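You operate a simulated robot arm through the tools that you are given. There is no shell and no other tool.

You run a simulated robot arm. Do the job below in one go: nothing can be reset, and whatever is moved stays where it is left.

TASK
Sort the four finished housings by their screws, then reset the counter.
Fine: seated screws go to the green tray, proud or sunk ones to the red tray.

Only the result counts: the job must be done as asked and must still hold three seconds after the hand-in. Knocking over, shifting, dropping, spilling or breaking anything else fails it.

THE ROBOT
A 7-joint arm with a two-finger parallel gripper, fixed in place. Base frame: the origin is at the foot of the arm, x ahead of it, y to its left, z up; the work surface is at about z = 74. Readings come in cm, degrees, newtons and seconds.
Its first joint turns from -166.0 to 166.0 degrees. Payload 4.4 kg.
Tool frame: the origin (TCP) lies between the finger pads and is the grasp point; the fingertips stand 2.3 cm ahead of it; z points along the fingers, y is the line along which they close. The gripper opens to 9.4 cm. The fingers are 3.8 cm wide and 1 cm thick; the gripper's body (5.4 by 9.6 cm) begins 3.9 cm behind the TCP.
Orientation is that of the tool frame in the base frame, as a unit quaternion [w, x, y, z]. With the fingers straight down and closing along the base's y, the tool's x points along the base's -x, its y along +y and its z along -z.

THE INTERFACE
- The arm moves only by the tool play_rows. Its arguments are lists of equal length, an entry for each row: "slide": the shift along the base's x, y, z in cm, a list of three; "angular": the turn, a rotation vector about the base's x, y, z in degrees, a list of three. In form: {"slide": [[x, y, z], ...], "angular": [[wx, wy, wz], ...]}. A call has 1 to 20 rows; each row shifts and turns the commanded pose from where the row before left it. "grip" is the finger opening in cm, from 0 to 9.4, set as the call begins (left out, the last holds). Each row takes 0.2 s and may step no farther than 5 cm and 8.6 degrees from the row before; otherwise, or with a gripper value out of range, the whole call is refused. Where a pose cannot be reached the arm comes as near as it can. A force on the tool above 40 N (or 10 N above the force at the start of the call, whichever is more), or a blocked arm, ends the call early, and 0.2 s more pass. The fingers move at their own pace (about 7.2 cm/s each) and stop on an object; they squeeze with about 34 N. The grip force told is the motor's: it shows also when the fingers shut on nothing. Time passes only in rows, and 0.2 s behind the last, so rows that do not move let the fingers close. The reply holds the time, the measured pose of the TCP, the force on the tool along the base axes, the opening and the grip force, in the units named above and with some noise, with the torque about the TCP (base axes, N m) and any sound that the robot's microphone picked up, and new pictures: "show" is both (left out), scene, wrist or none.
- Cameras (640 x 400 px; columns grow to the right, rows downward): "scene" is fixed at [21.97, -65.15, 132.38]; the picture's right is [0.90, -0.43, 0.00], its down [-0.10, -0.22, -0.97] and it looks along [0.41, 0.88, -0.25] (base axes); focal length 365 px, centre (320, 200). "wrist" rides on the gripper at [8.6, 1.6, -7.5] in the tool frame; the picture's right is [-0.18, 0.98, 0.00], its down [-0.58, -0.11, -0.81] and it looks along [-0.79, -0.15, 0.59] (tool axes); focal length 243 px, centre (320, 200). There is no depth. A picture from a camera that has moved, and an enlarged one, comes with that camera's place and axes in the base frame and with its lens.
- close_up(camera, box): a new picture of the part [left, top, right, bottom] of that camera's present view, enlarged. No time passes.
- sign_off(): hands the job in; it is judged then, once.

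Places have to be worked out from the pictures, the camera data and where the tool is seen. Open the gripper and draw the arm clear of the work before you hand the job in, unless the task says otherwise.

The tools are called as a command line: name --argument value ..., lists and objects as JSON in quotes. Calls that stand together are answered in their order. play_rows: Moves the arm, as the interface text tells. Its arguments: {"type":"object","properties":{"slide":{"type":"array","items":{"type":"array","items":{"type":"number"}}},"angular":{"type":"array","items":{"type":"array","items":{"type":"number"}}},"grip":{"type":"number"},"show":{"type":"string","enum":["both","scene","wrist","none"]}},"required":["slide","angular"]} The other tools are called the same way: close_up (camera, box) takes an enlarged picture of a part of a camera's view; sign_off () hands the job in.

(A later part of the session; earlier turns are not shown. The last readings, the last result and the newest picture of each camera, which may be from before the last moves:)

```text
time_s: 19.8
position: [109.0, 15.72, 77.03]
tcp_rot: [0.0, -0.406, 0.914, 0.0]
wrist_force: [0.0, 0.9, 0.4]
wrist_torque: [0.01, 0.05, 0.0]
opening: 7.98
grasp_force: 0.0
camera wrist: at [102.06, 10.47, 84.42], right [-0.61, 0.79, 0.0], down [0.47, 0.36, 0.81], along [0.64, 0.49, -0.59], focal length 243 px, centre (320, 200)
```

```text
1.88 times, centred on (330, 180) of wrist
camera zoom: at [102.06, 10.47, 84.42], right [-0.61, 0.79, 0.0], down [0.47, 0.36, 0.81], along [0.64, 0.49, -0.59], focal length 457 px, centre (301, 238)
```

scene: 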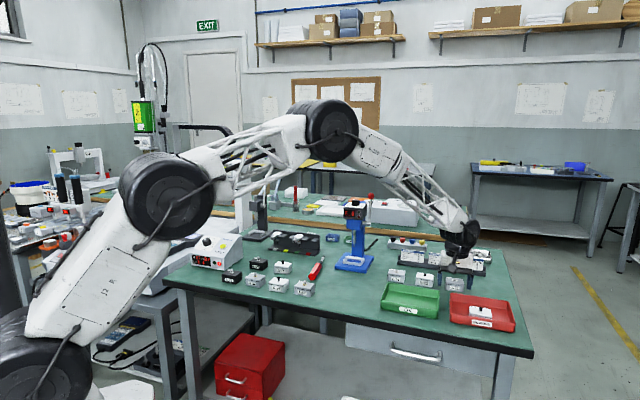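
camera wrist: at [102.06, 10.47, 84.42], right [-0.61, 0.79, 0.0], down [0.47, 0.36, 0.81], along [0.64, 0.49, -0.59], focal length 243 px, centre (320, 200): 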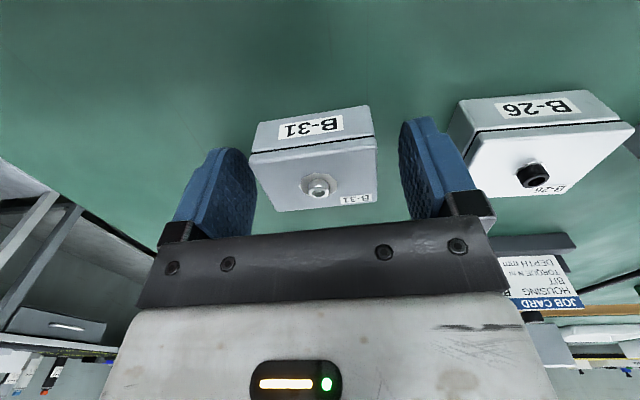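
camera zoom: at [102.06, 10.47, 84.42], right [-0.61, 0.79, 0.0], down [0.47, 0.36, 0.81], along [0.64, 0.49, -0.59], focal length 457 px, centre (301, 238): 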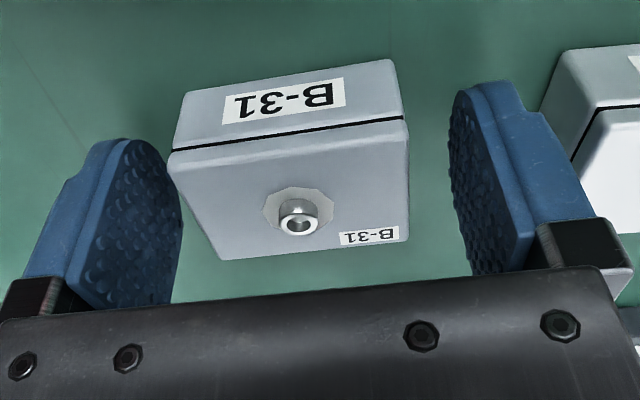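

The picture matches the good B‑45 grasp exactly. I close on B‑31 and lift.

play_rows --slide '[[0, 0, 0], [0, 0, 0], [0, 0, 0], [0, 0, 0]]' --angular '[[0, 0, 0], [0, 0, 0], [0, 0, 0], [0, 0, 0]]' --grip 3.0 --show "none"

play_rows --slide '[[0, 0, 1], [0, 0, 2], [0, 0, 4], [0, 0, 4]]' --angular '[[0, 0, 0], [0, 0, 0], [0, 0, 0], [0, 0, 0]]'

```text
time_s: 20.8
position: [109.07, 15.81, 77.02]
tcp_rot: [0.0, -0.407, 0.913, 0.0]
wrist_force: [0.4, 0.1, -0.2]
wrist_torque: [-0.02, 0.01, 0.02]
opening: 5.51
grasp_force: 34.1
```

```text
time_s: 21.8
position: [109.18, 15.95, 87.91]
tcp_rot: [0.0, -0.407, 0.913, 0.001]
wrist_force: [-0.4, -0.6, -1.2]
wrist_torque: [-0.01, -0.03, 0.02]
opening: 5.51
grasp_force: 34.5
camera wrist: at [102.2, 10.59, 95.32], right [-0.61, 0.79, 0.0], down [0.47, 0.36, 0.81], along [0.64, 0.49, -0.59], focal length 243 px, centre (320, 200)
```

scene: 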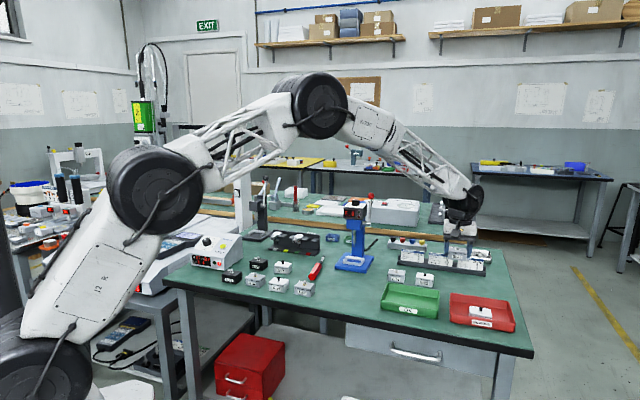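
wrist: 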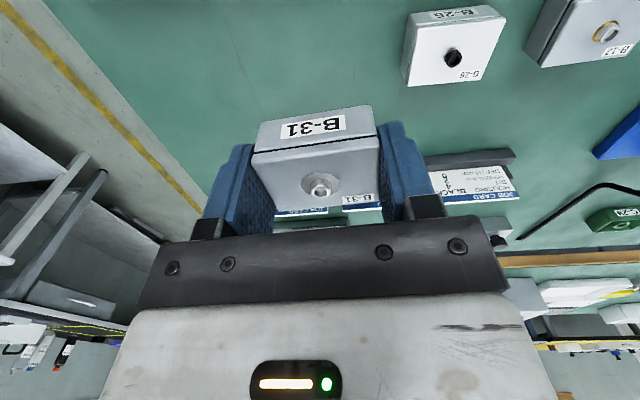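

B‑31 is held. I carry it to the back half of the red tray, (104.7,1.7), turning back 4°, and lower to just above the floor.

play_rows --slide '[[-1.1, -3.53, 0], [-1.1, -3.53, 0], [-1.1, -3.53, 0], [-1.1, -3.53, 0], [0, 0, 0], [0, 0, -3], [0, 0, -2], [0, 0, 0]]' --angular '[[0, 0, -2], [0, 0, -2], [0, 0, 0], [0, 0, 0], [0, 0, 0], [0, 0, 0], [0, 0, 0], [0, 0, 0]]'

close_up --camera "scene" --box '[435, 260, 531, 340]'

close_up --camera "wrist" --box '[120, 0, 500, 230]'

```text
time_s: 23.6
position: [104.82, 1.47, 83.14]
tcp_rot: [0.0, -0.375, 0.927, 0.0]
wrist_force: [-0.4, 0.2, -0.7]
wrist_torque: [0.0, 0.02, -0.01]
opening: 5.52
grasp_force: 34.2
camera wrist: at [97.48, -3.31, 90.62], right [-0.55, 0.83, 0.0], down [0.49, 0.33, 0.81], along [0.67, 0.44, -0.59], focal length 243 px, centre (320, 200)
```

scene: 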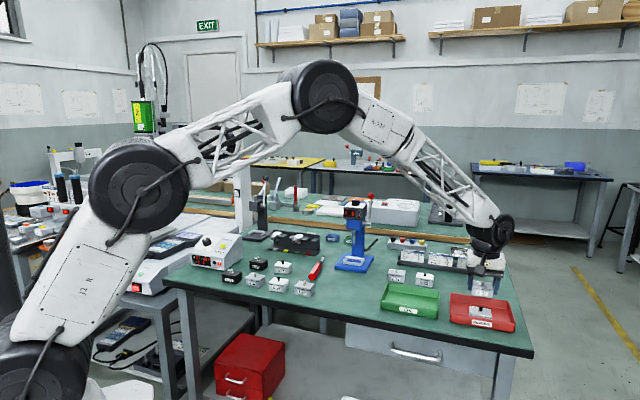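
wrist: 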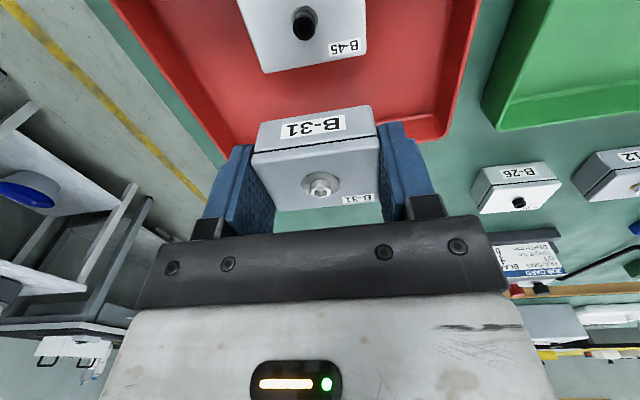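

```text
5.00 times, centred on (483, 300) of scene
camera zoom: at [21.97, -65.15, 132.38], right [0.9, -0.43, 0.0], down [-0.1, -0.22, -0.97], along [0.41, 0.88, -0.25], focal length 1826 px, centre (-495, -300)
```

zoom: 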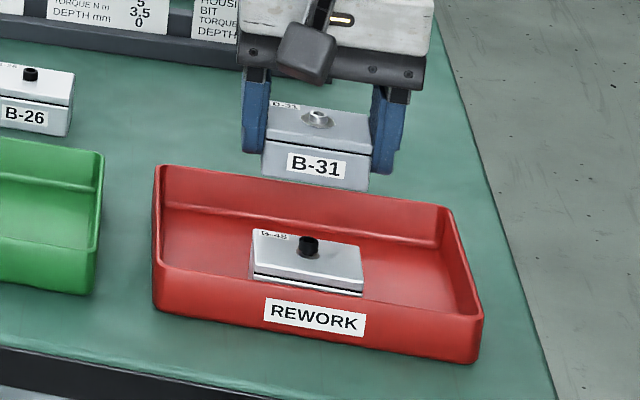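

```text
1.68 times, centred on (310, 115) of wrist
camera zoom: at [97.48, -3.31, 90.62], right [-0.55, 0.83, 0.0], down [0.49, 0.33, 0.81], along [0.67, 0.44, -0.59], focal length 409 px, centre (337, 343)
```

zoom: 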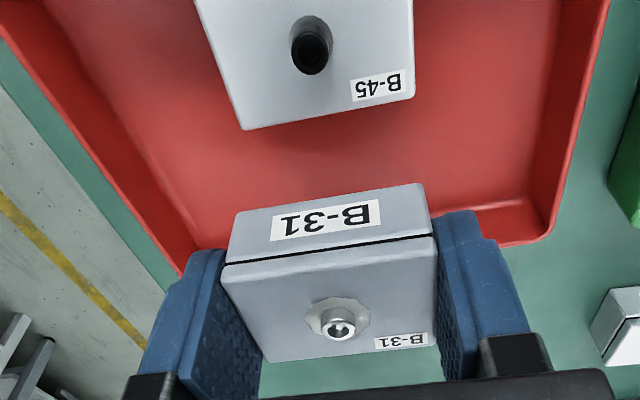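

B‑31 hovers over the back half; the back wall leaves about half a centimetre, so I shift 0.2 cm forward and lower to just above the floor height found before.

play_rows --slide '[[-0.14, -0.14, 0], [0, 0, -2], [0, 0, -2], [0, 0, -1], [0, 0, -0.3], [0, 0, 0]]' --angular '[[0, 0, 0], [0, 0, 0], [0, 0, 0], [0, 0, 0], [0, 0, 0], [0, 0, 0]]'

close_up --camera "scene" --box '[440, 265, 520, 325]'

close_up --camera "wrist" --box '[120, 0, 500, 230]'

```text
time_s: 25.0
position: [104.73, 1.5, 77.71]
tcp_rot: [0.0, -0.375, 0.927, 0.0]
wrist_force: [0.7, -0.1, -0.4]
wrist_torque: [0.01, -0.01, 0.03]
opening: 5.51
grasp_force: 33.8
camera wrist: at [97.43, -3.38, 85.08], right [-0.55, 0.83, 0.0], down [0.49, 0.33, 0.81], along [0.67, 0.44, -0.59], focal length 243 px, centre (320, 200)
```

scene: 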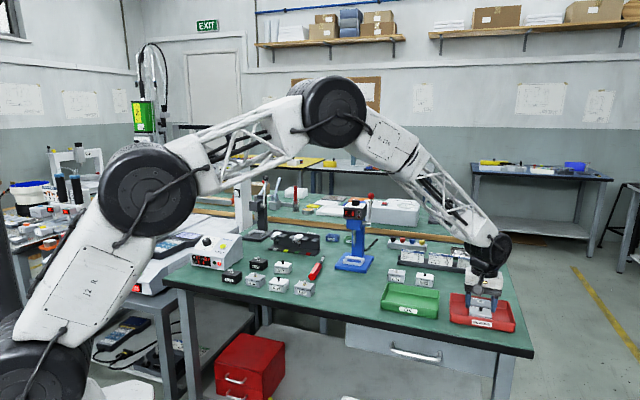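
wrist: 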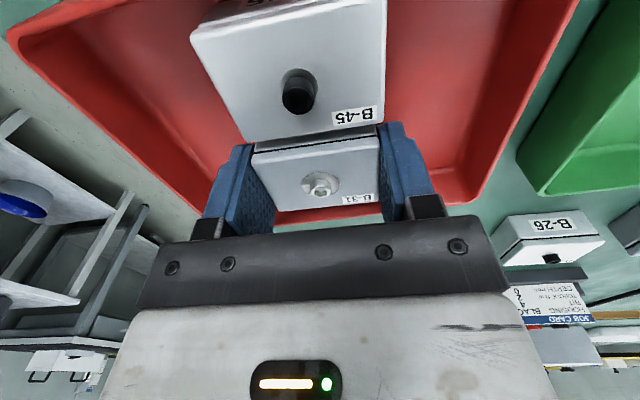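

```text
6.67 times, centred on (480, 295) of scene
camera zoom: at [21.97, -65.15, 132.38], right [0.9, -0.43, 0.0], down [-0.1, -0.22, -0.97], along [0.41, 0.88, -0.25], focal length 2435 px, centre (-747, -433)
```

zoom: 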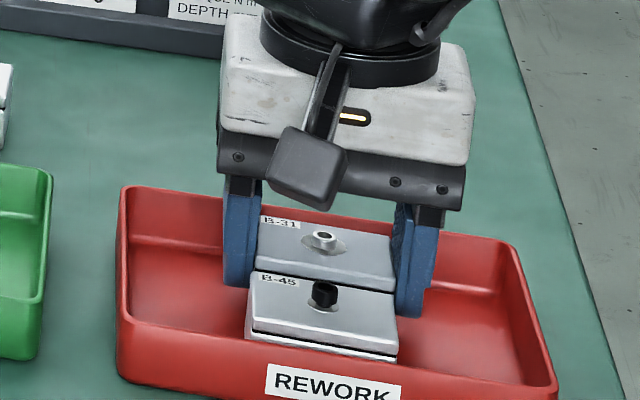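

```text
1.68 times, centred on (310, 115) of wrist
camera zoom: at [97.43, -3.38, 85.08], right [-0.55, 0.83, 0.0], down [0.49, 0.33, 0.81], along [0.67, 0.44, -0.59], focal length 409 px, centre (337, 343)
```

zoom: 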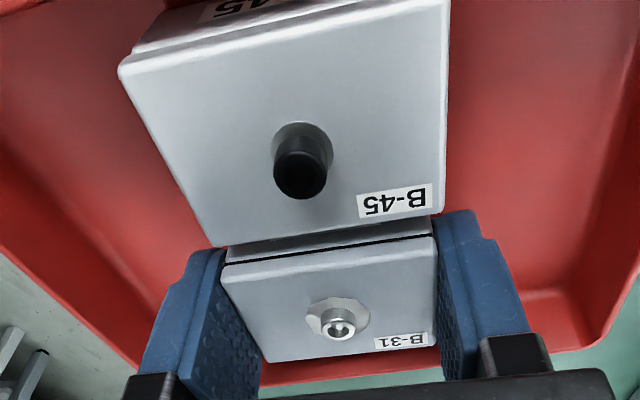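

There is a small gap to B‑45 and to the back wall. I lower the last few millimetres in steps.

play_rows --slide '[[0, 0, -0.15], [0, 0, -0.15], [0, 0, 0]]' --angular '[[0, 0, 0], [0, 0, 0], [0, 0, 0]]' --show "none"

play_rows --slide '[[0, 0, -0.1], [0, 0, 0]]' --angular '[[0, 0, 0], [0, 0, 0]]' --show "none"

```text
time_s: 25.8
position: [104.8, 1.49, 77.45]
tcp_rot: [0.002, -0.375, 0.927, 0.0]
wrist_force: [-0.2, 0.8, 11.1]
wrist_torque: [0.03, 0.07, 0.0]
opening: 5.52
grasp_force: 34.1
```

```text
time_s: 26.4
position: [104.61, 1.49, 77.5]
tcp_rot: [0.001, -0.375, 0.927, 0.0]
wrist_force: [2.9, -0.9, 20.5]
wrist_torque: [0.03, -0.01, -0.02]
opening: 5.49
grasp_force: 34.3
```

B‑31 touches the floor (20 N). I ease off slightly, open and lift out.

play_rows --slide '[[0, 0, 0.1], [0, 0, 0]]' --angular '[[0, 0, 0], [0, 0, 0]]' --show "none"

play_rows --slide '[[0, 0, 0], [0, 0, 0], [0, 0, 0], [0, 0, 1], [0, 0, 3], [0, 0, 4], [0, 0, 4], [0, 0, 0]]' --angular '[[0, 0, 0], [0, 0, 0], [0, 0, 0], [0, 0, 0], [0, 0, 0], [0, 0, 0], [0, 0, 0], [0, 0, 0]]' --grip 7.2

close_up --camera "scene" --box '[440, 265, 520, 335]'

```text
time_s: 27.0
position: [104.61, 1.55, 77.27]
tcp_rot: [0.0, -0.375, 0.927, 0.0]
wrist_force: [1.7, -2.4, 13.5]
wrist_torque: [-0.05, -0.11, 0.01]
opening: 5.53
grasp_force: 34.3
```

```text
time_s: 28.8
position: [104.55, 1.52, 89.57]
tcp_rot: [0.0, -0.374, 0.927, 0.0]
wrist_force: [-0.8, -0.1, 0.3]
wrist_torque: [0.03, 0.02, -0.01]
opening: 7.2
grasp_force: 0.0
camera wrist: at [97.19, -3.31, 96.96], right [-0.55, 0.83, 0.0], down [0.49, 0.33, 0.81], along [0.67, 0.44, -0.59], focal length 243 px, centre (320, 200)
```

scene: 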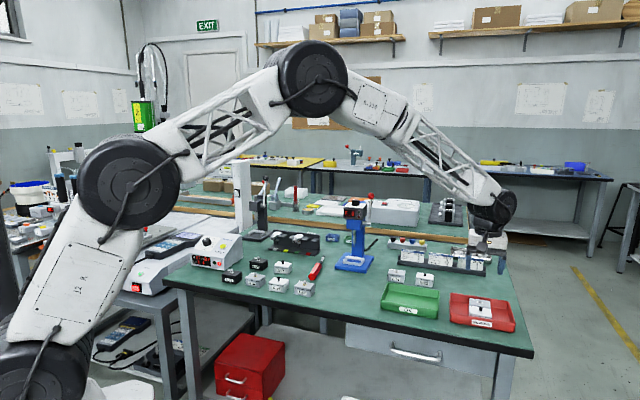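
wrist: 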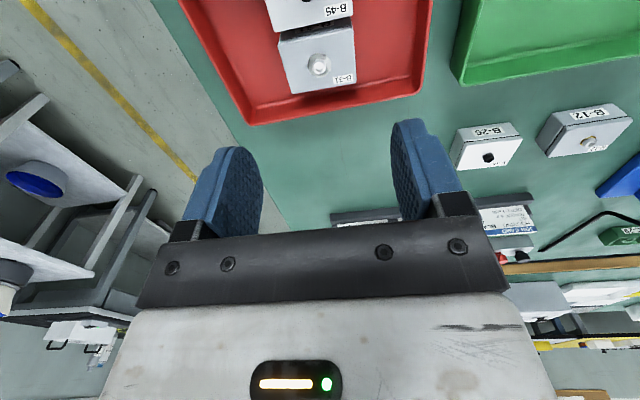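

```text
5.71 times, centred on (480, 300) of scene
camera zoom: at [21.97, -65.15, 132.38], right [0.9, -0.43, 0.0], down [-0.1, -0.22, -0.97], along [0.41, 0.88, -0.25], focal length 2087 px, centre (-594, -371)
```

zoom: 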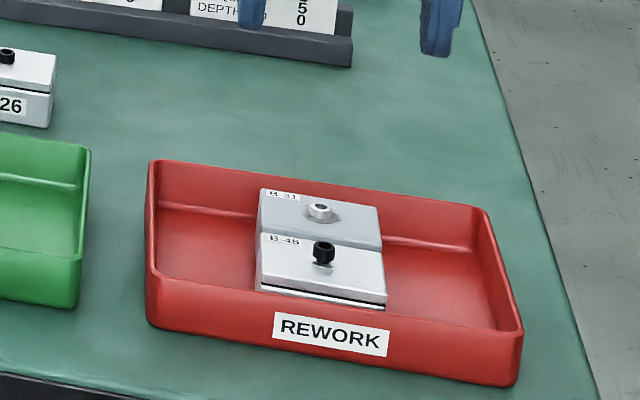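

Both rework housings lie flat in the red tray. Next is B‑26 near (103.1,23).

play_rows --slide '[[-0.3, 4.3, 0], [-0.3, 4.3, 0], [-0.3, 4.3, 0], [-0.3, 4.3, 0], [-0.3, 4.3, 0], [0, 0, 0]]' --angular '[[0, 0, 0], [0, 0, 0], [0, 0, 0], [0, 0, 0], [0, 0, 0], [0, 0, 0]]' --grip 8.0

close_up --camera "wrist" --box '[240, 0, 420, 112]'

```text
time_s: 30.2
position: [102.86, 22.89, 89.46]
tcp_rot: [-0.001, -0.375, 0.927, 0.0]
wrist_force: [0.0, -0.3, -0.9]
wrist_torque: [0.02, 0.0, -0.01]
opening: 7.98
grasp_force: 0.0
camera wrist: at [95.54, 18.08, 96.85], right [-0.55, 0.83, 0.0], down [0.49, 0.33, 0.81], along [0.67, 0.44, -0.59], focal length 243 px, centre (320, 200)
```

scene: 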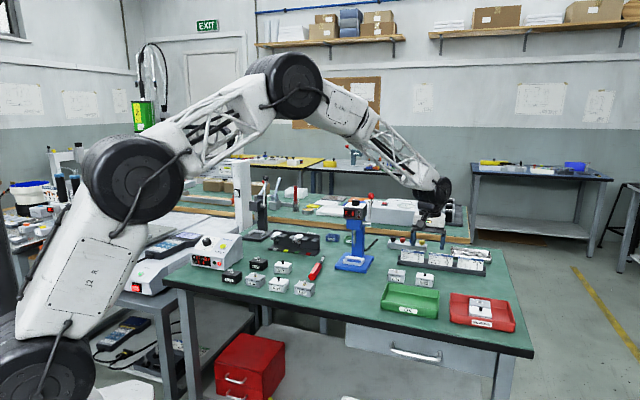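
wrist: 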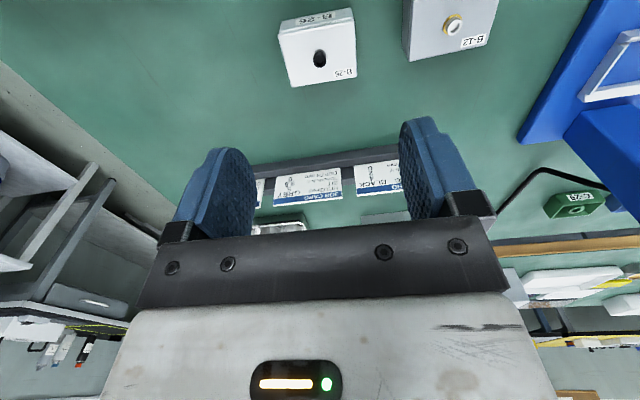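

```text
3.56 times, centred on (330, 56) of wrist
camera zoom: at [95.54, 18.08, 96.85], right [-0.55, 0.83, 0.0], down [0.49, 0.33, 0.81], along [0.67, 0.44, -0.59], focal length 863 px, centre (284, 712)
```

zoom: 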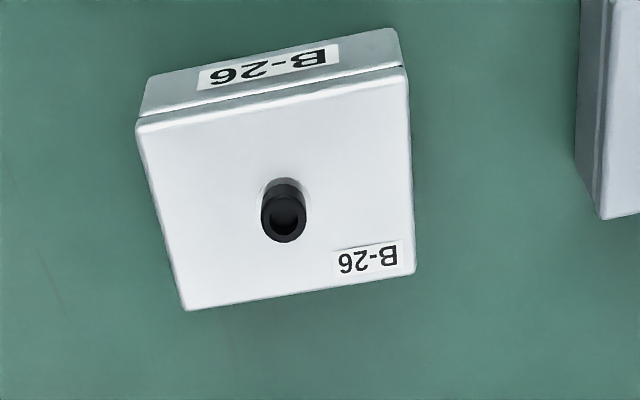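

B‑26 is aligned with the tool and centred at (102.65,22.76). I correct by (−0.2,−0.13), descend to z≈77 and check.

play_rows --slide '[[-0.2, -0.13, -2], [0, 0, -4], [0, 0, -3], [0, 0, -2], [0, 0, -1.4], [0, 0, 0]]' --angular '[[0, 0, 0], [0, 0, 0], [0, 0, 0], [0, 0, 0], [0, 0, 0], [0, 0, 0]]' --show "wrist"

close_up --camera "wrist" --box '[160, 80, 500, 280]'

```text
time_s: 31.6
position: [102.91, 22.87, 77.03]
tcp_rot: [0.0, -0.374, 0.927, -0.001]
wrist_force: [0.3, -0.5, 0.6]
wrist_torque: [0.0, -0.01, 0.0]
opening: 8.0
grasp_force: 0.0
camera wrist: at [95.58, 18.03, 84.46], right [-0.55, 0.83, 0.0], down [0.49, 0.33, 0.81], along [0.67, 0.44, -0.59], focal length 243 px, centre (320, 200)
```

wrist: 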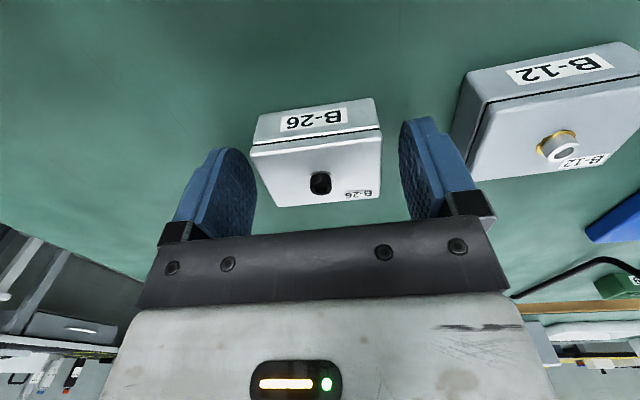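

```text
1.88 times, centred on (330, 180) of wrist
camera zoom: at [95.58, 18.03, 84.46], right [-0.55, 0.83, 0.0], down [0.49, 0.33, 0.81], along [0.67, 0.44, -0.59], focal length 457 px, centre (301, 238)
```

zoom: 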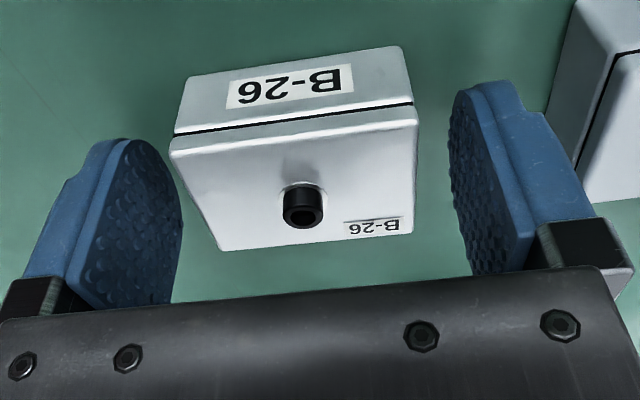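

The tool sits about a quarter centimetre too far back and to one side. I correct that small offset, then close on B‑26.

play_rows --slide '[[-0.27, -0.08, 0], [0, 0, 0]]' --angular '[[0, 0, 0], [0, 0, 0]]' --show "none"

play_rows --slide '[[0, 0, 0], [0, 0, 0], [0, 0, 0], [0, 0, 0]]' --angular '[[0, 0, 0], [0, 0, 0], [0, 0, 0], [0, 0, 0]]' --grip 3.0 --show "wrist"

play_rows --slide '[[0, 0, 1], [0, 0, 2], [0, 0, 4], [0, 0, 4]]' --angular '[[0, 0, 0], [0, 0, 0], [0, 0, 0], [0, 0, 0]]'

```text
time_s: 32.2
position: [102.73, 22.75, 77.04]
tcp_rot: [0.0, -0.375, 0.927, 0.0]
wrist_force: [0.2, 0.9, -0.1]
wrist_torque: [-0.02, -0.02, -0.02]
opening: 8.02
grasp_force: 0.1
```

```text
time_s: 33.2
position: [102.7, 22.77, 76.99]
tcp_rot: [0.0, -0.374, 0.927, -0.001]
wrist_force: [0.6, -0.2, -0.2]
wrist_torque: [0.02, 0.04, -0.04]
opening: 5.55
grasp_force: 34.4
camera wrist: at [95.36, 17.9, 84.45], right [-0.55, 0.83, 0.0], down [0.49, 0.33, 0.81], along [0.67, 0.44, -0.59], focal length 243 px, centre (320, 200)
```

wrist: 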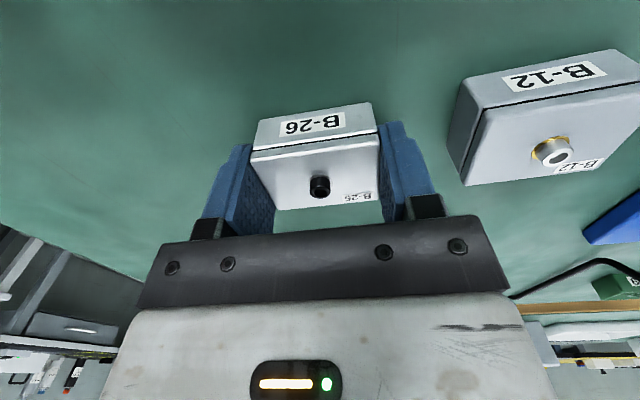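

```text
time_s: 34.2
position: [102.85, 22.78, 87.96]
tcp_rot: [-0.001, -0.375, 0.927, 0.001]
wrist_force: [0.0, 0.1, -2.2]
wrist_torque: [-0.01, 0.01, 0.0]
opening: 5.56
grasp_force: 34.3
camera wrist: at [95.48, 17.8, 95.37], right [-0.55, 0.83, 0.0], down [0.5, 0.33, 0.81], along [0.67, 0.44, -0.59], focal length 243 px, centre (320, 200)
```

scene: 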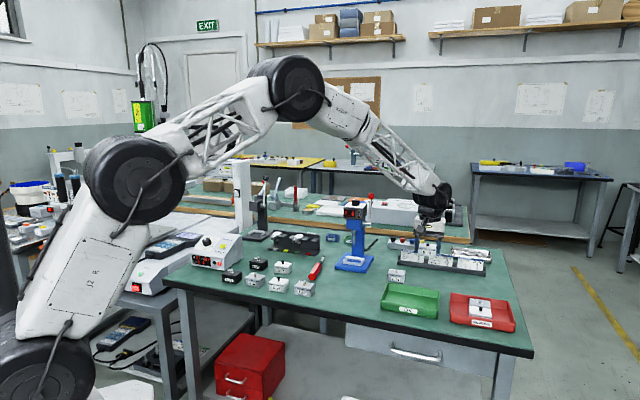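
wrist: 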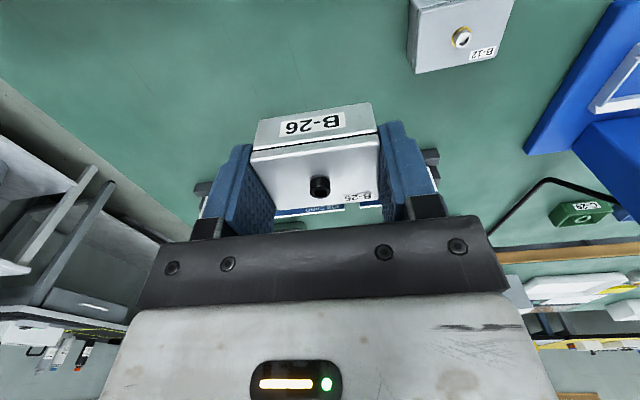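

B‑26 is held. The green tray's rim centre computes to about (89.4,13.4); I take B‑26 to its front half at (87.8,11.8) and lower part-way.

play_rows --slide '[[-2.98, -2.19, 0], [-2.98, -2.19, 0], [-2.98, -2.19, 0], [-2.98, -2.19, 0], [-2.98, -2.19, 0], [0, 0, 0], [0, 0, -3], [0, 0, -2], [0, 0, 0]]' --angular '[[0, 0, 0], [0, 0, 0], [0, 0, 0], [0, 0, 0], [0, 0, 0], [0, 0, 0], [0, 0, 0], [0, 0, 0], [0, 0, 0]]'

close_up --camera "scene" --box '[370, 255, 450, 325]'

```text
time_s: 36.2
position: [87.62, 11.54, 82.62]
tcp_rot: [0.001, -0.375, 0.927, 0.0]
wrist_force: [0.3, 0.0, -1.7]
wrist_torque: [-0.01, 0.0, -0.01]
opening: 5.54
grasp_force: 33.8
camera wrist: at [80.26, 6.78, 90.07], right [-0.55, 0.83, 0.0], down [0.49, 0.33, 0.81], along [0.67, 0.44, -0.59], focal length 243 px, centre (320, 200)
```

scene: 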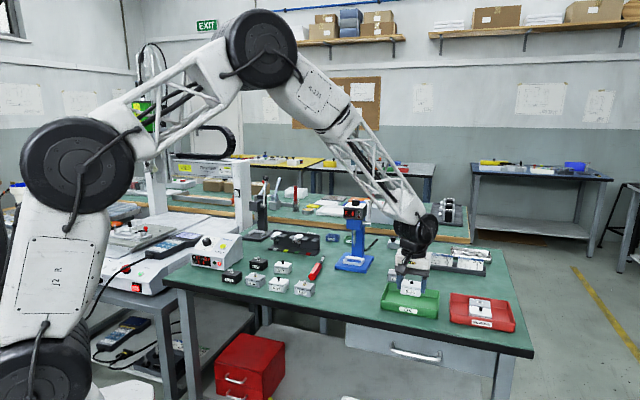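
wrist: 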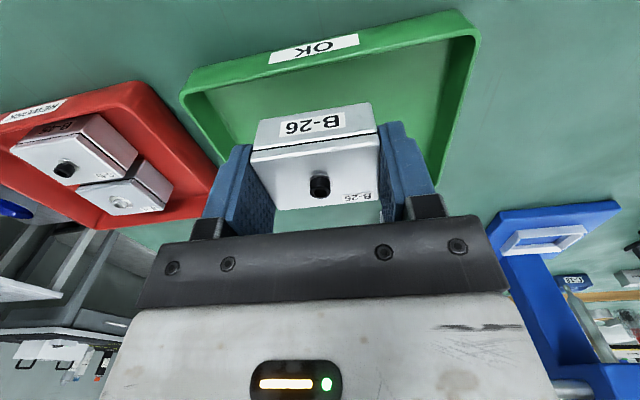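

```text
5.71 times, centred on (410, 290) of scene
camera zoom: at [21.97, -65.15, 132.38], right [0.9, -0.43, 0.0], down [-0.1, -0.22, -0.97], along [0.41, 0.88, -0.25], focal length 2087 px, centre (-194, -314)
```

zoom: 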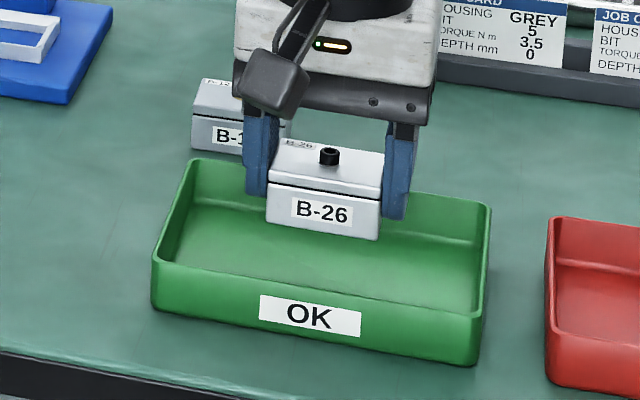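

Measured pose is (87.6,11.5,82.6), slightly lower and nearer the front wall than commanded. I shift 0.4 cm back and lower to about 77.8.

play_rows --slide '[[0.28, 0.28, -1], [0, 0, -2], [0, 0, -1], [0, 0, -0.6], [0, 0, 0], [0, 0, 0]]' --angular '[[0, 0, 0], [0, 0, 0], [0, 0, 0], [0, 0, 0], [0, 0, 0], [0, 0, 0]]' --show "wrist"

close_up --camera "scene" --box '[370, 255, 450, 325]'

```text
time_s: 37.6
position: [87.97, 11.84, 78.26]
tcp_rot: [0.0, -0.374, 0.927, -0.001]
wrist_force: [-0.4, -0.1, -1.2]
wrist_torque: [0.0, -0.01, 0.0]
opening: 5.54
grasp_force: 34.5
camera wrist: at [80.68, 7.01, 85.78], right [-0.55, 0.83, 0.0], down [0.49, 0.33, 0.81], along [0.67, 0.44, -0.59], focal length 243 px, centre (320, 200)
```

wrist: 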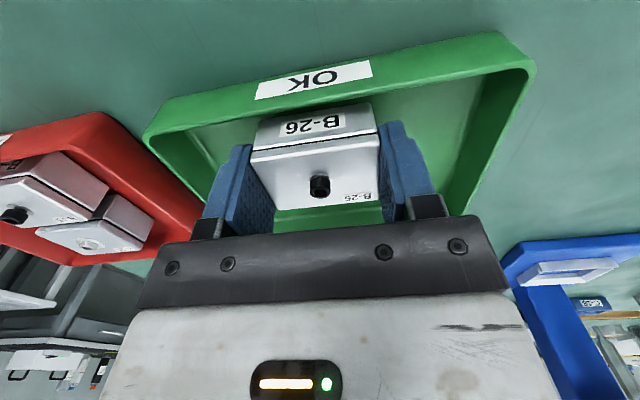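

```text
5.71 times, centred on (410, 290) of scene
camera zoom: at [21.97, -65.15, 132.38], right [0.9, -0.43, 0.0], down [-0.1, -0.22, -0.97], along [0.41, 0.88, -0.25], focal length 2087 px, centre (-194, -314)
```

zoom: 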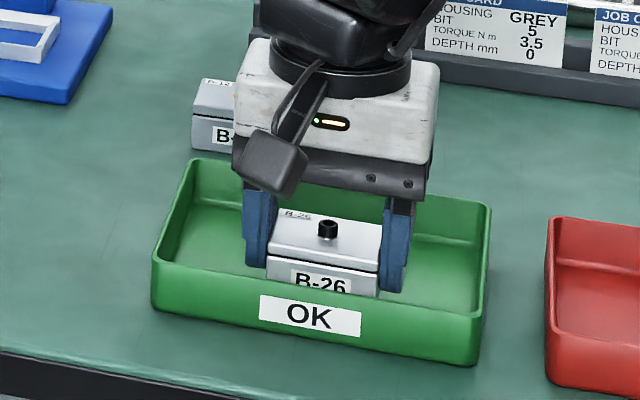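

Well inside the front half. I lower the last bit in small steps until the floor is felt.

play_rows --slide '[[0, 0, -0.3], [0, 0, -0.3], [0, 0, 0]]' --angular '[[0, 0, 0], [0, 0, 0], [0, 0, 0]]' --show "none"

play_rows --slide '[[0, 0, -0.15], [0, 0, 0]]' --angular '[[0, 0, 0], [0, 0, 0]]' --show "none"

play_rows --slide '[[0, 0, -0.1], [0, 0, 0]]' --angular '[[0, 0, 0], [0, 0, 0]]' --show "none"

```text
time_s: 38.4
position: [88.13, 11.94, 77.91]
tcp_rot: [0.0, -0.375, 0.927, 0.0]
wrist_force: [0.2, -0.5, 0.0]
wrist_torque: [-0.02, 0.01, 0.01]
opening: 5.53
grasp_force: 33.2
```

```text
time_s: 39.0
position: [88.04, 11.93, 77.73]
tcp_rot: [0.0, -0.375, 0.927, -0.001]
wrist_force: [0.2, -0.1, -0.3]
wrist_torque: [0.0, -0.03, -0.01]
opening: 5.55
grasp_force: 34.0
```

```text
time_s: 39.6
position: [88.26, 11.92, 77.65]
tcp_rot: [0.0, -0.375, 0.927, 0.0]
wrist_force: [0.3, 0.5, -1.3]
wrist_torque: [0.01, -0.04, 0.01]
opening: 5.56
grasp_force: 33.8
```

No contact yet; I continue in small steps.

play_rows --slide '[[0, 0, -0.1], [0, 0, 0]]' --angular '[[0, 0, 0], [0, 0, 0]]' --show "none"

play_rows --slide '[[0, 0, -0.1], [0, 0, 0]]' --angular '[[0, 0, 0], [0, 0, 0]]' --show "none"

play_rows --slide '[[0, 0, -0.08], [0, 0, 0]]' --angular '[[0, 0, 0], [0, 0, 0]]' --show "none"

```text
time_s: 40.2
position: [88.05, 11.98, 77.58]
tcp_rot: [-0.001, -0.375, 0.927, 0.0]
wrist_force: [-0.8, -0.3, -0.7]
wrist_torque: [0.0, 0.01, -0.02]
opening: 5.56
grasp_force: 34.0
```

```text
time_s: 40.8
position: [87.91, 12.2, 77.42]
tcp_rot: [0.001, -0.374, 0.927, 0.0]
wrist_force: [-1.2, -1.1, 2.9]
wrist_torque: [-0.03, 0.01, 0.01]
opening: 5.55
grasp_force: 34.0
```

```text
time_s: 41.4
position: [88.0, 11.98, 77.44]
tcp_rot: [0.001, -0.375, 0.927, 0.001]
wrist_force: [-3.4, 3.9, 16.3]
wrist_torque: [0.16, 0.18, -0.01]
opening: 5.54
grasp_force: 34.2
```

B‑26 touches the green tray's floor (16 N). I release and lift out.

play_rows --slide '[[0, 0, 0.08], [0, 0, 0]]' --angular '[[0, 0, 0], [0, 0, 0]]' --show "none"

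play_rows --slide '[[0, 0, 0], [0, 0, 0], [0, 0, 0], [0, 0, 1], [0, 0, 3], [0, 0, 4], [0, 0, 4], [0, 0, 0]]' --angular '[[0, 0, 0], [0, 0, 0], [0, 0, 0], [0, 0, 0], [0, 0, 0], [0, 0, 0], [0, 0, 0], [0, 0, 0]]' --grip 7.2

```text
time_s: 42.0
position: [88.09, 12.06, 77.34]
tcp_rot: [0.0, -0.374, 0.927, -0.001]
wrist_force: [2.6, 2.6, 14.7]
wrist_torque: [0.11, 0.0, 0.01]
opening: 5.57
grasp_force: 34.5
```

```text
time_s: 43.8
position: [88.11, 12.35, 89.29]
tcp_rot: [0.0, -0.375, 0.927, 0.0]
wrist_force: [-0.7, -0.5, 0.0]
wrist_torque: [-0.02, 0.0, 0.0]
opening: 7.19
grasp_force: 0.0
camera wrist: at [80.66, 7.36, 96.71], right [-0.55, 0.83, 0.0], down [0.49, 0.33, 0.81], along [0.67, 0.44, -0.59], focal length 243 px, centre (320, 200)
```

scene: 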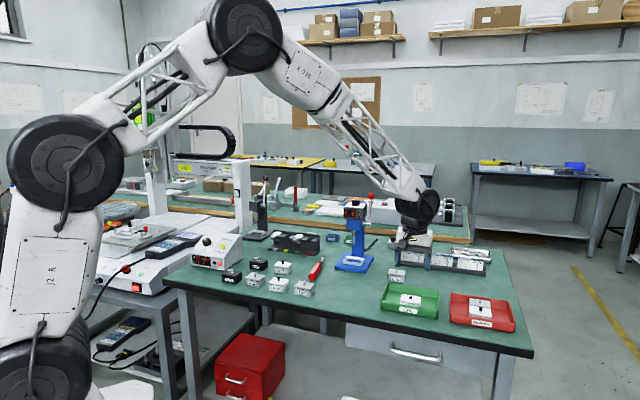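
wrist: 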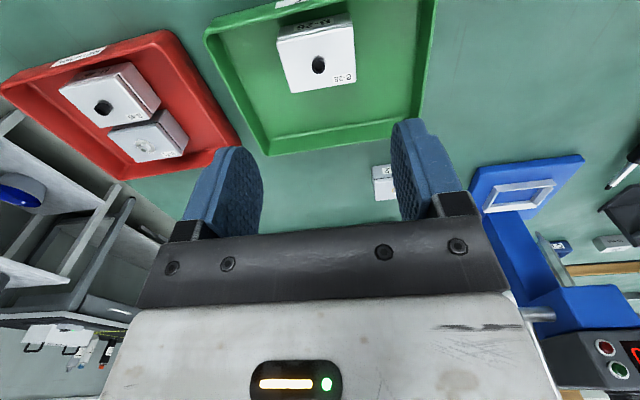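

B‑26 is in the green tray. The last housing is B‑12 near (95.7,29.4); the blue station is over 14 cm beyond it, so I go over at this height.

play_rows --slide '[[1.9, 4.3, 0], [1.9, 4.3, 0], [1.9, 4.3, 0], [1.9, 4.3, 0], [0, 0, 0], [0, 0, 0]]' --angular '[[0, 0, 0], [0, 0, 0], [0, 0, 0], [0, 0, 0], [0, 0, 0], [0, 0, 0]]' --grip 8.0

close_up --camera "wrist" --box '[240, 0, 420, 112]'

```text
time_s: 45.2
position: [95.36, 29.37, 89.11]
tcp_rot: [0.0, -0.375, 0.927, 0.0]
wrist_force: [0.2, 0.9, -0.1]
wrist_torque: [0.0, 0.03, 0.02]
opening: 7.99
grasp_force: 0.0
camera wrist: at [88.06, 24.5, 96.54], right [-0.55, 0.83, 0.0], down [0.49, 0.33, 0.81], along [0.67, 0.44, -0.59], focal length 243 px, centre (320, 200)
```

scene: 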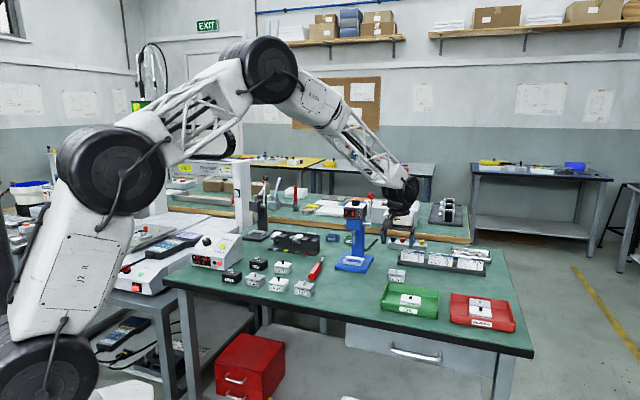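
wrist: 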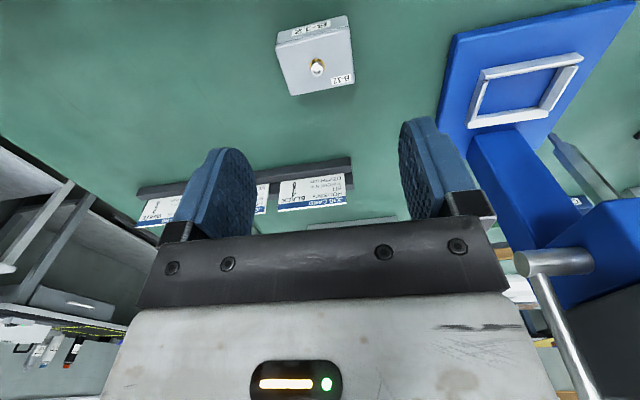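

```text
3.56 times, centred on (330, 56) of wrist
camera zoom: at [88.06, 24.5, 96.54], right [-0.55, 0.83, 0.0], down [0.49, 0.33, 0.81], along [0.67, 0.44, -0.59], focal length 863 px, centre (284, 712)
```

zoom: 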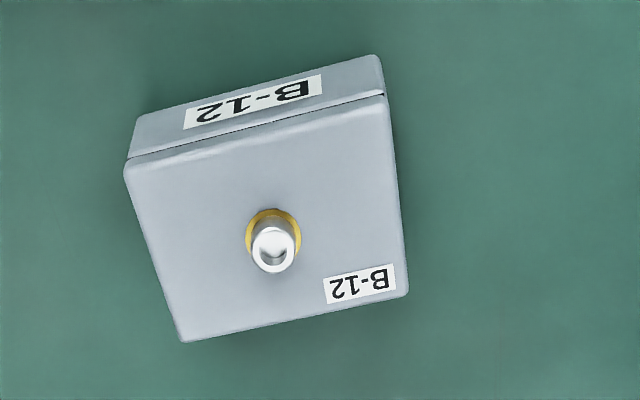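

B‑12 is centred at (95.7,29.25), turned about 3° more. The station's lever is some 8 cm clear of the gripper; I align, descend to 77 and check.

play_rows --slide '[[0.3, -0.1, -2], [0, 0, -4], [0, 0, -3], [0, 0, -2], [0, 0, -0.9], [0, 0, 0]]' --angular '[[0, 0, 3.2], [0, 0, 0], [0, 0, 0], [0, 0, 0], [0, 0, 0], [0, 0, 0]]'

close_up --camera "wrist" --box '[160, 80, 500, 280]'

```text
time_s: 46.6
position: [96.05, 29.18, 77.45]
tcp_rot: [0.0, -0.401, 0.916, 0.0]
wrist_force: [0.0, 0.3, -0.3]
wrist_torque: [-0.03, 0.02, 0.0]
opening: 8.02
grasp_force: 0.1
camera wrist: at [88.88, 23.86, 84.8], right [-0.6, 0.8, 0.0], down [0.47, 0.35, 0.81], along [0.65, 0.48, -0.59], focal length 243 px, centre (320, 200)
```

scene: 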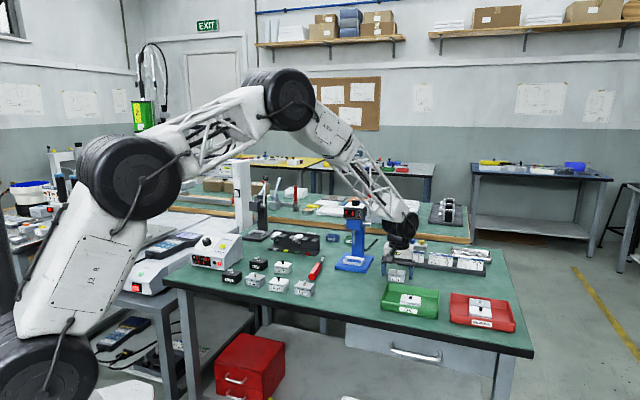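
wrist: 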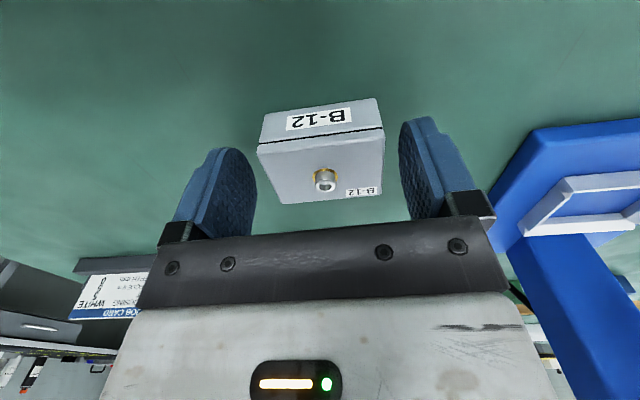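

```text
1.88 times, centred on (330, 180) of wrist
camera zoom: at [88.88, 23.86, 84.8], right [-0.6, 0.8, 0.0], down [0.47, 0.35, 0.81], along [0.65, 0.48, -0.59], focal length 457 px, centre (301, 238)
```

zoom: 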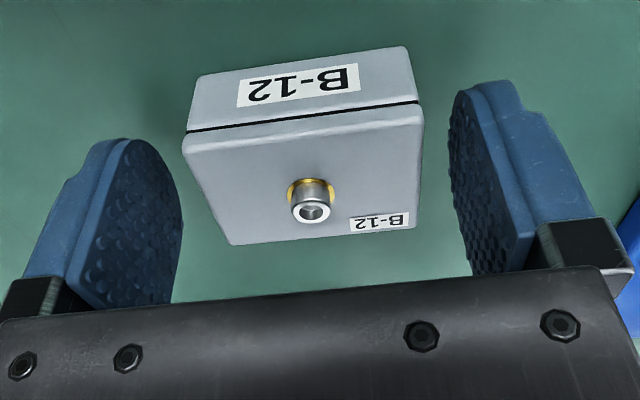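

The tool is 0.4 cm high and 0.3 cm to the side; I correct by (−0.35,+0.1,−0.42), re-check, then close.

play_rows --slide '[[-0.35, 0.1, 0], [0, 0, -0.42], [0, 0, 0]]' --angular '[[0, 0, 0], [0, 0, 0], [0, 0, 0]]' --show "wrist"

close_up --camera "wrist" --box '[160, 80, 500, 280]'

```text
time_s: 47.4
position: [95.66, 29.26, 76.98]
tcp_rot: [0.0, -0.401, 0.916, 0.0]
wrist_force: [-1.2, -0.2, 0.6]
wrist_torque: [0.01, 0.01, -0.01]
opening: 8.0
grasp_force: 0.1
camera wrist: at [88.55, 24.03, 84.42], right [-0.6, 0.8, 0.0], down [0.47, 0.35, 0.81], along [0.65, 0.48, -0.59], focal length 243 px, centre (320, 200)
```

wrist: 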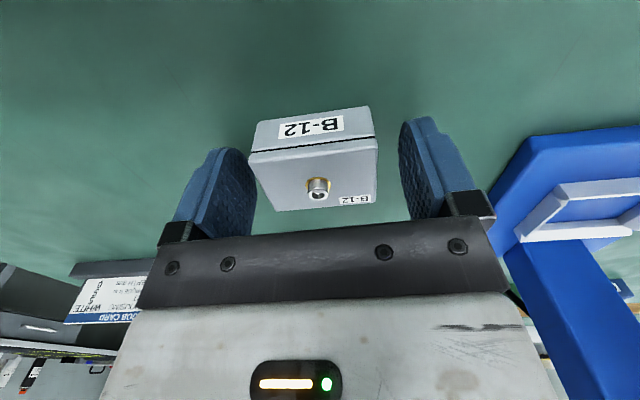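

```text
1.88 times, centred on (330, 180) of wrist
camera zoom: at [88.55, 24.03, 84.42], right [-0.6, 0.8, 0.0], down [0.47, 0.35, 0.81], along [0.65, 0.48, -0.59], focal length 457 px, centre (301, 238)
```

zoom: 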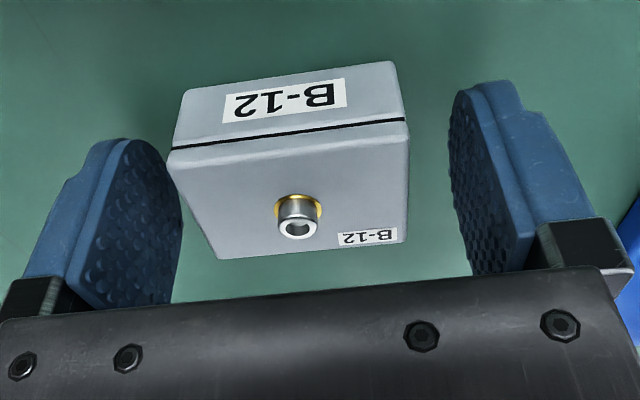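

Now it matches the earlier good grasps. I close on B‑12 and lift.

play_rows --slide '[[0, 0, 0], [0, 0, 0], [0, 0, 0], [0, 0, 0]]' --angular '[[0, 0, 0], [0, 0, 0], [0, 0, 0], [0, 0, 0]]' --grip 3.0 --show "none"

play_rows --slide '[[0, 0, 1], [0, 0, 2], [0, 0, 4], [0, 0, 4], [0, 0, 0]]' --angular '[[0, 0, 0], [0, 0, 0], [0, 0, 0], [0, 0, 0], [0, 0, 0]]' --show "wrist"

```text
time_s: 48.4
position: [95.67, 29.29, 77.03]
tcp_rot: [0.0, -0.4, 0.916, 0.0]
wrist_force: [-1.1, 1.1, 1.5]
wrist_torque: [0.02, 0.0, -0.05]
opening: 5.52
grasp_force: 33.8
```

```text
time_s: 49.6
position: [95.74, 29.47, 87.93]
tcp_rot: [0.0, -0.4, 0.916, -0.001]
wrist_force: [-0.1, -0.2, 0.3]
wrist_torque: [-0.02, -0.01, -0.03]
opening: 5.53
grasp_force: 34.4
camera wrist: at [88.61, 24.28, 95.33], right [-0.6, 0.8, 0.0], down [0.47, 0.35, 0.81], along [0.65, 0.48, -0.59], focal length 243 px, centre (320, 200)
```

wrist: 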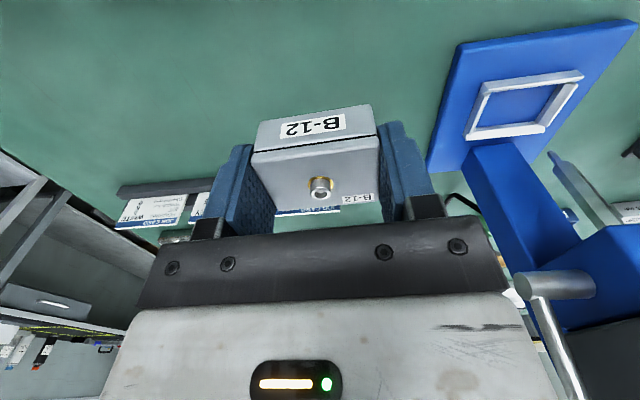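

B‑12 is held. I take it to the back half of the green tray, (91.2,15.2), turning back 3.2°, and lower part-way to look.

play_rows --slide '[[-1.12, -3.56, 0], [-1.12, -3.56, 0], [-1.12, -3.56, 0], [-1.12, -3.56, 0], [0, 0, 0], [0, 0, -3], [0, 0, -2], [0, 0, 0]]' --angular '[[0, 0, -1.6], [0, 0, -1.6], [0, 0, 0], [0, 0, 0], [0, 0, 0], [0, 0, 0], [0, 0, 0], [0, 0, 0]]' --show "wrist"

close_up --camera "scene" --box '[370, 255, 450, 325]'

close_up --camera "wrist" --box '[120, 0, 500, 230]'

```text
time_s: 51.4
position: [91.2, 15.06, 82.81]
tcp_rot: [0.001, -0.375, 0.927, 0.0]
wrist_force: [-0.2, -0.4, -0.6]
wrist_torque: [0.03, 0.0, 0.01]
opening: 5.53
grasp_force: 34.0
camera wrist: at [83.83, 10.13, 90.26], right [-0.55, 0.83, 0.0], down [0.49, 0.33, 0.81], along [0.67, 0.44, -0.59], focal length 243 px, centre (320, 200)
```

wrist: 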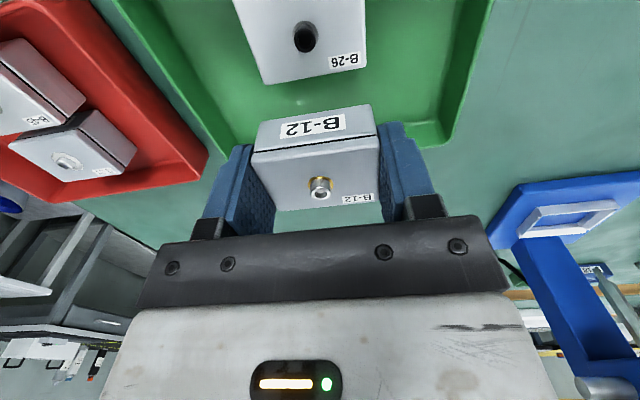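

```text
5.71 times, centred on (410, 290) of scene
camera zoom: at [21.97, -65.15, 132.38], right [0.9, -0.43, 0.0], down [-0.1, -0.22, -0.97], along [0.41, 0.88, -0.25], focal length 2087 px, centre (-194, -314)
```

zoom: 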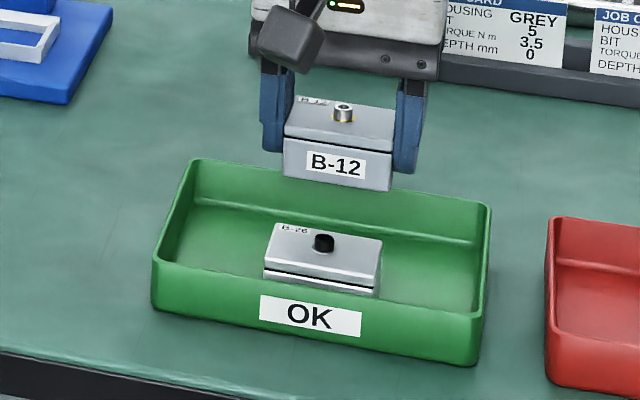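

```text
1.68 times, centred on (310, 115) of wrist
camera zoom: at [83.83, 10.13, 90.26], right [-0.55, 0.83, 0.0], down [0.49, 0.33, 0.81], along [0.67, 0.44, -0.59], focal length 409 px, centre (337, 343)
```

zoom: 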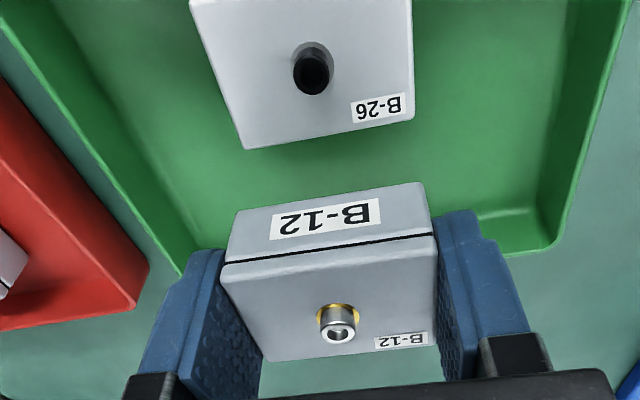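

B‑12 has about 0.4 cm to B‑26 and 0.6 cm to the back wall, which is fine. I lower towards the floor.

play_rows --slide '[[0, 0, -2], [0, 0, -1.5], [0, 0, -0.8], [0, 0, -0.3], [0, 0, 0], [0, 0, 0]]' --angular '[[0, 0, 0], [0, 0, 0], [0, 0, 0], [0, 0, 0], [0, 0, 0], [0, 0, 0]]' --show "wrist"

close_up --camera "scene" --box '[370, 255, 450, 325]'

close_up --camera "wrist" --box '[120, 0, 500, 230]'

```text
time_s: 52.8
position: [90.97, 15.05, 78.41]
tcp_rot: [0.0, -0.374, 0.927, 0.0]
wrist_force: [0.4, -0.4, -0.7]
wrist_torque: [0.0, 0.02, -0.01]
opening: 5.49
grasp_force: 34.7
camera wrist: at [83.72, 10.22, 85.82], right [-0.55, 0.83, 0.0], down [0.49, 0.33, 0.81], along [0.67, 0.44, -0.59], focal length 243 px, centre (320, 200)
```

wrist: 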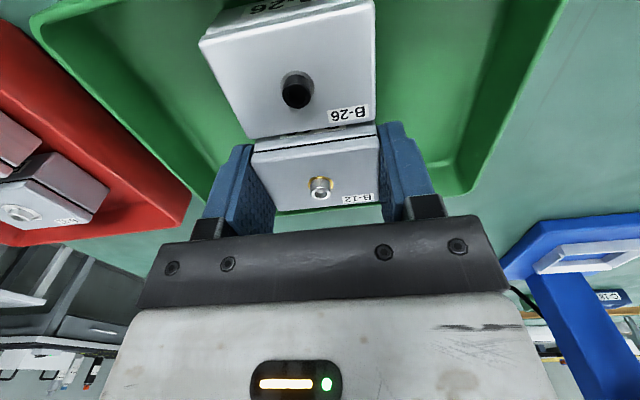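

```text
5.71 times, centred on (410, 290) of scene
camera zoom: at [21.97, -65.15, 132.38], right [0.9, -0.43, 0.0], down [-0.1, -0.22, -0.97], along [0.41, 0.88, -0.25], focal length 2087 px, centre (-194, -314)
```

zoom: 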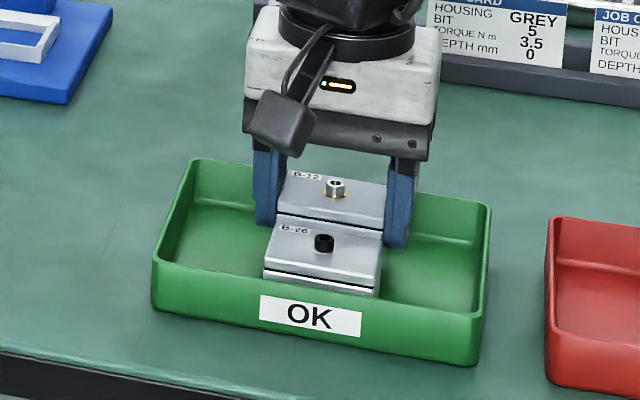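

```text
1.68 times, centred on (310, 115) of wrist
camera zoom: at [83.72, 10.22, 85.82], right [-0.55, 0.83, 0.0], down [0.49, 0.33, 0.81], along [0.67, 0.44, -0.59], focal length 409 px, centre (337, 343)
```

zoom: 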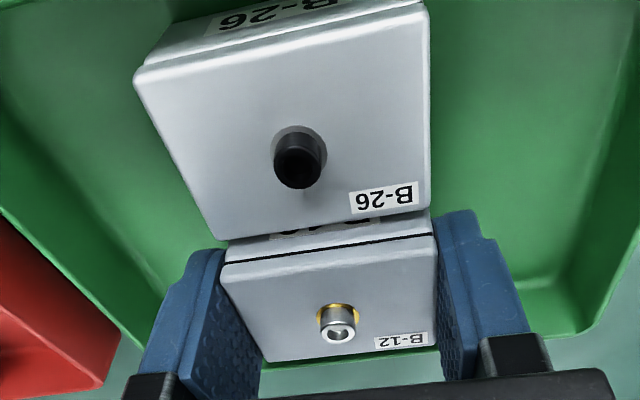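

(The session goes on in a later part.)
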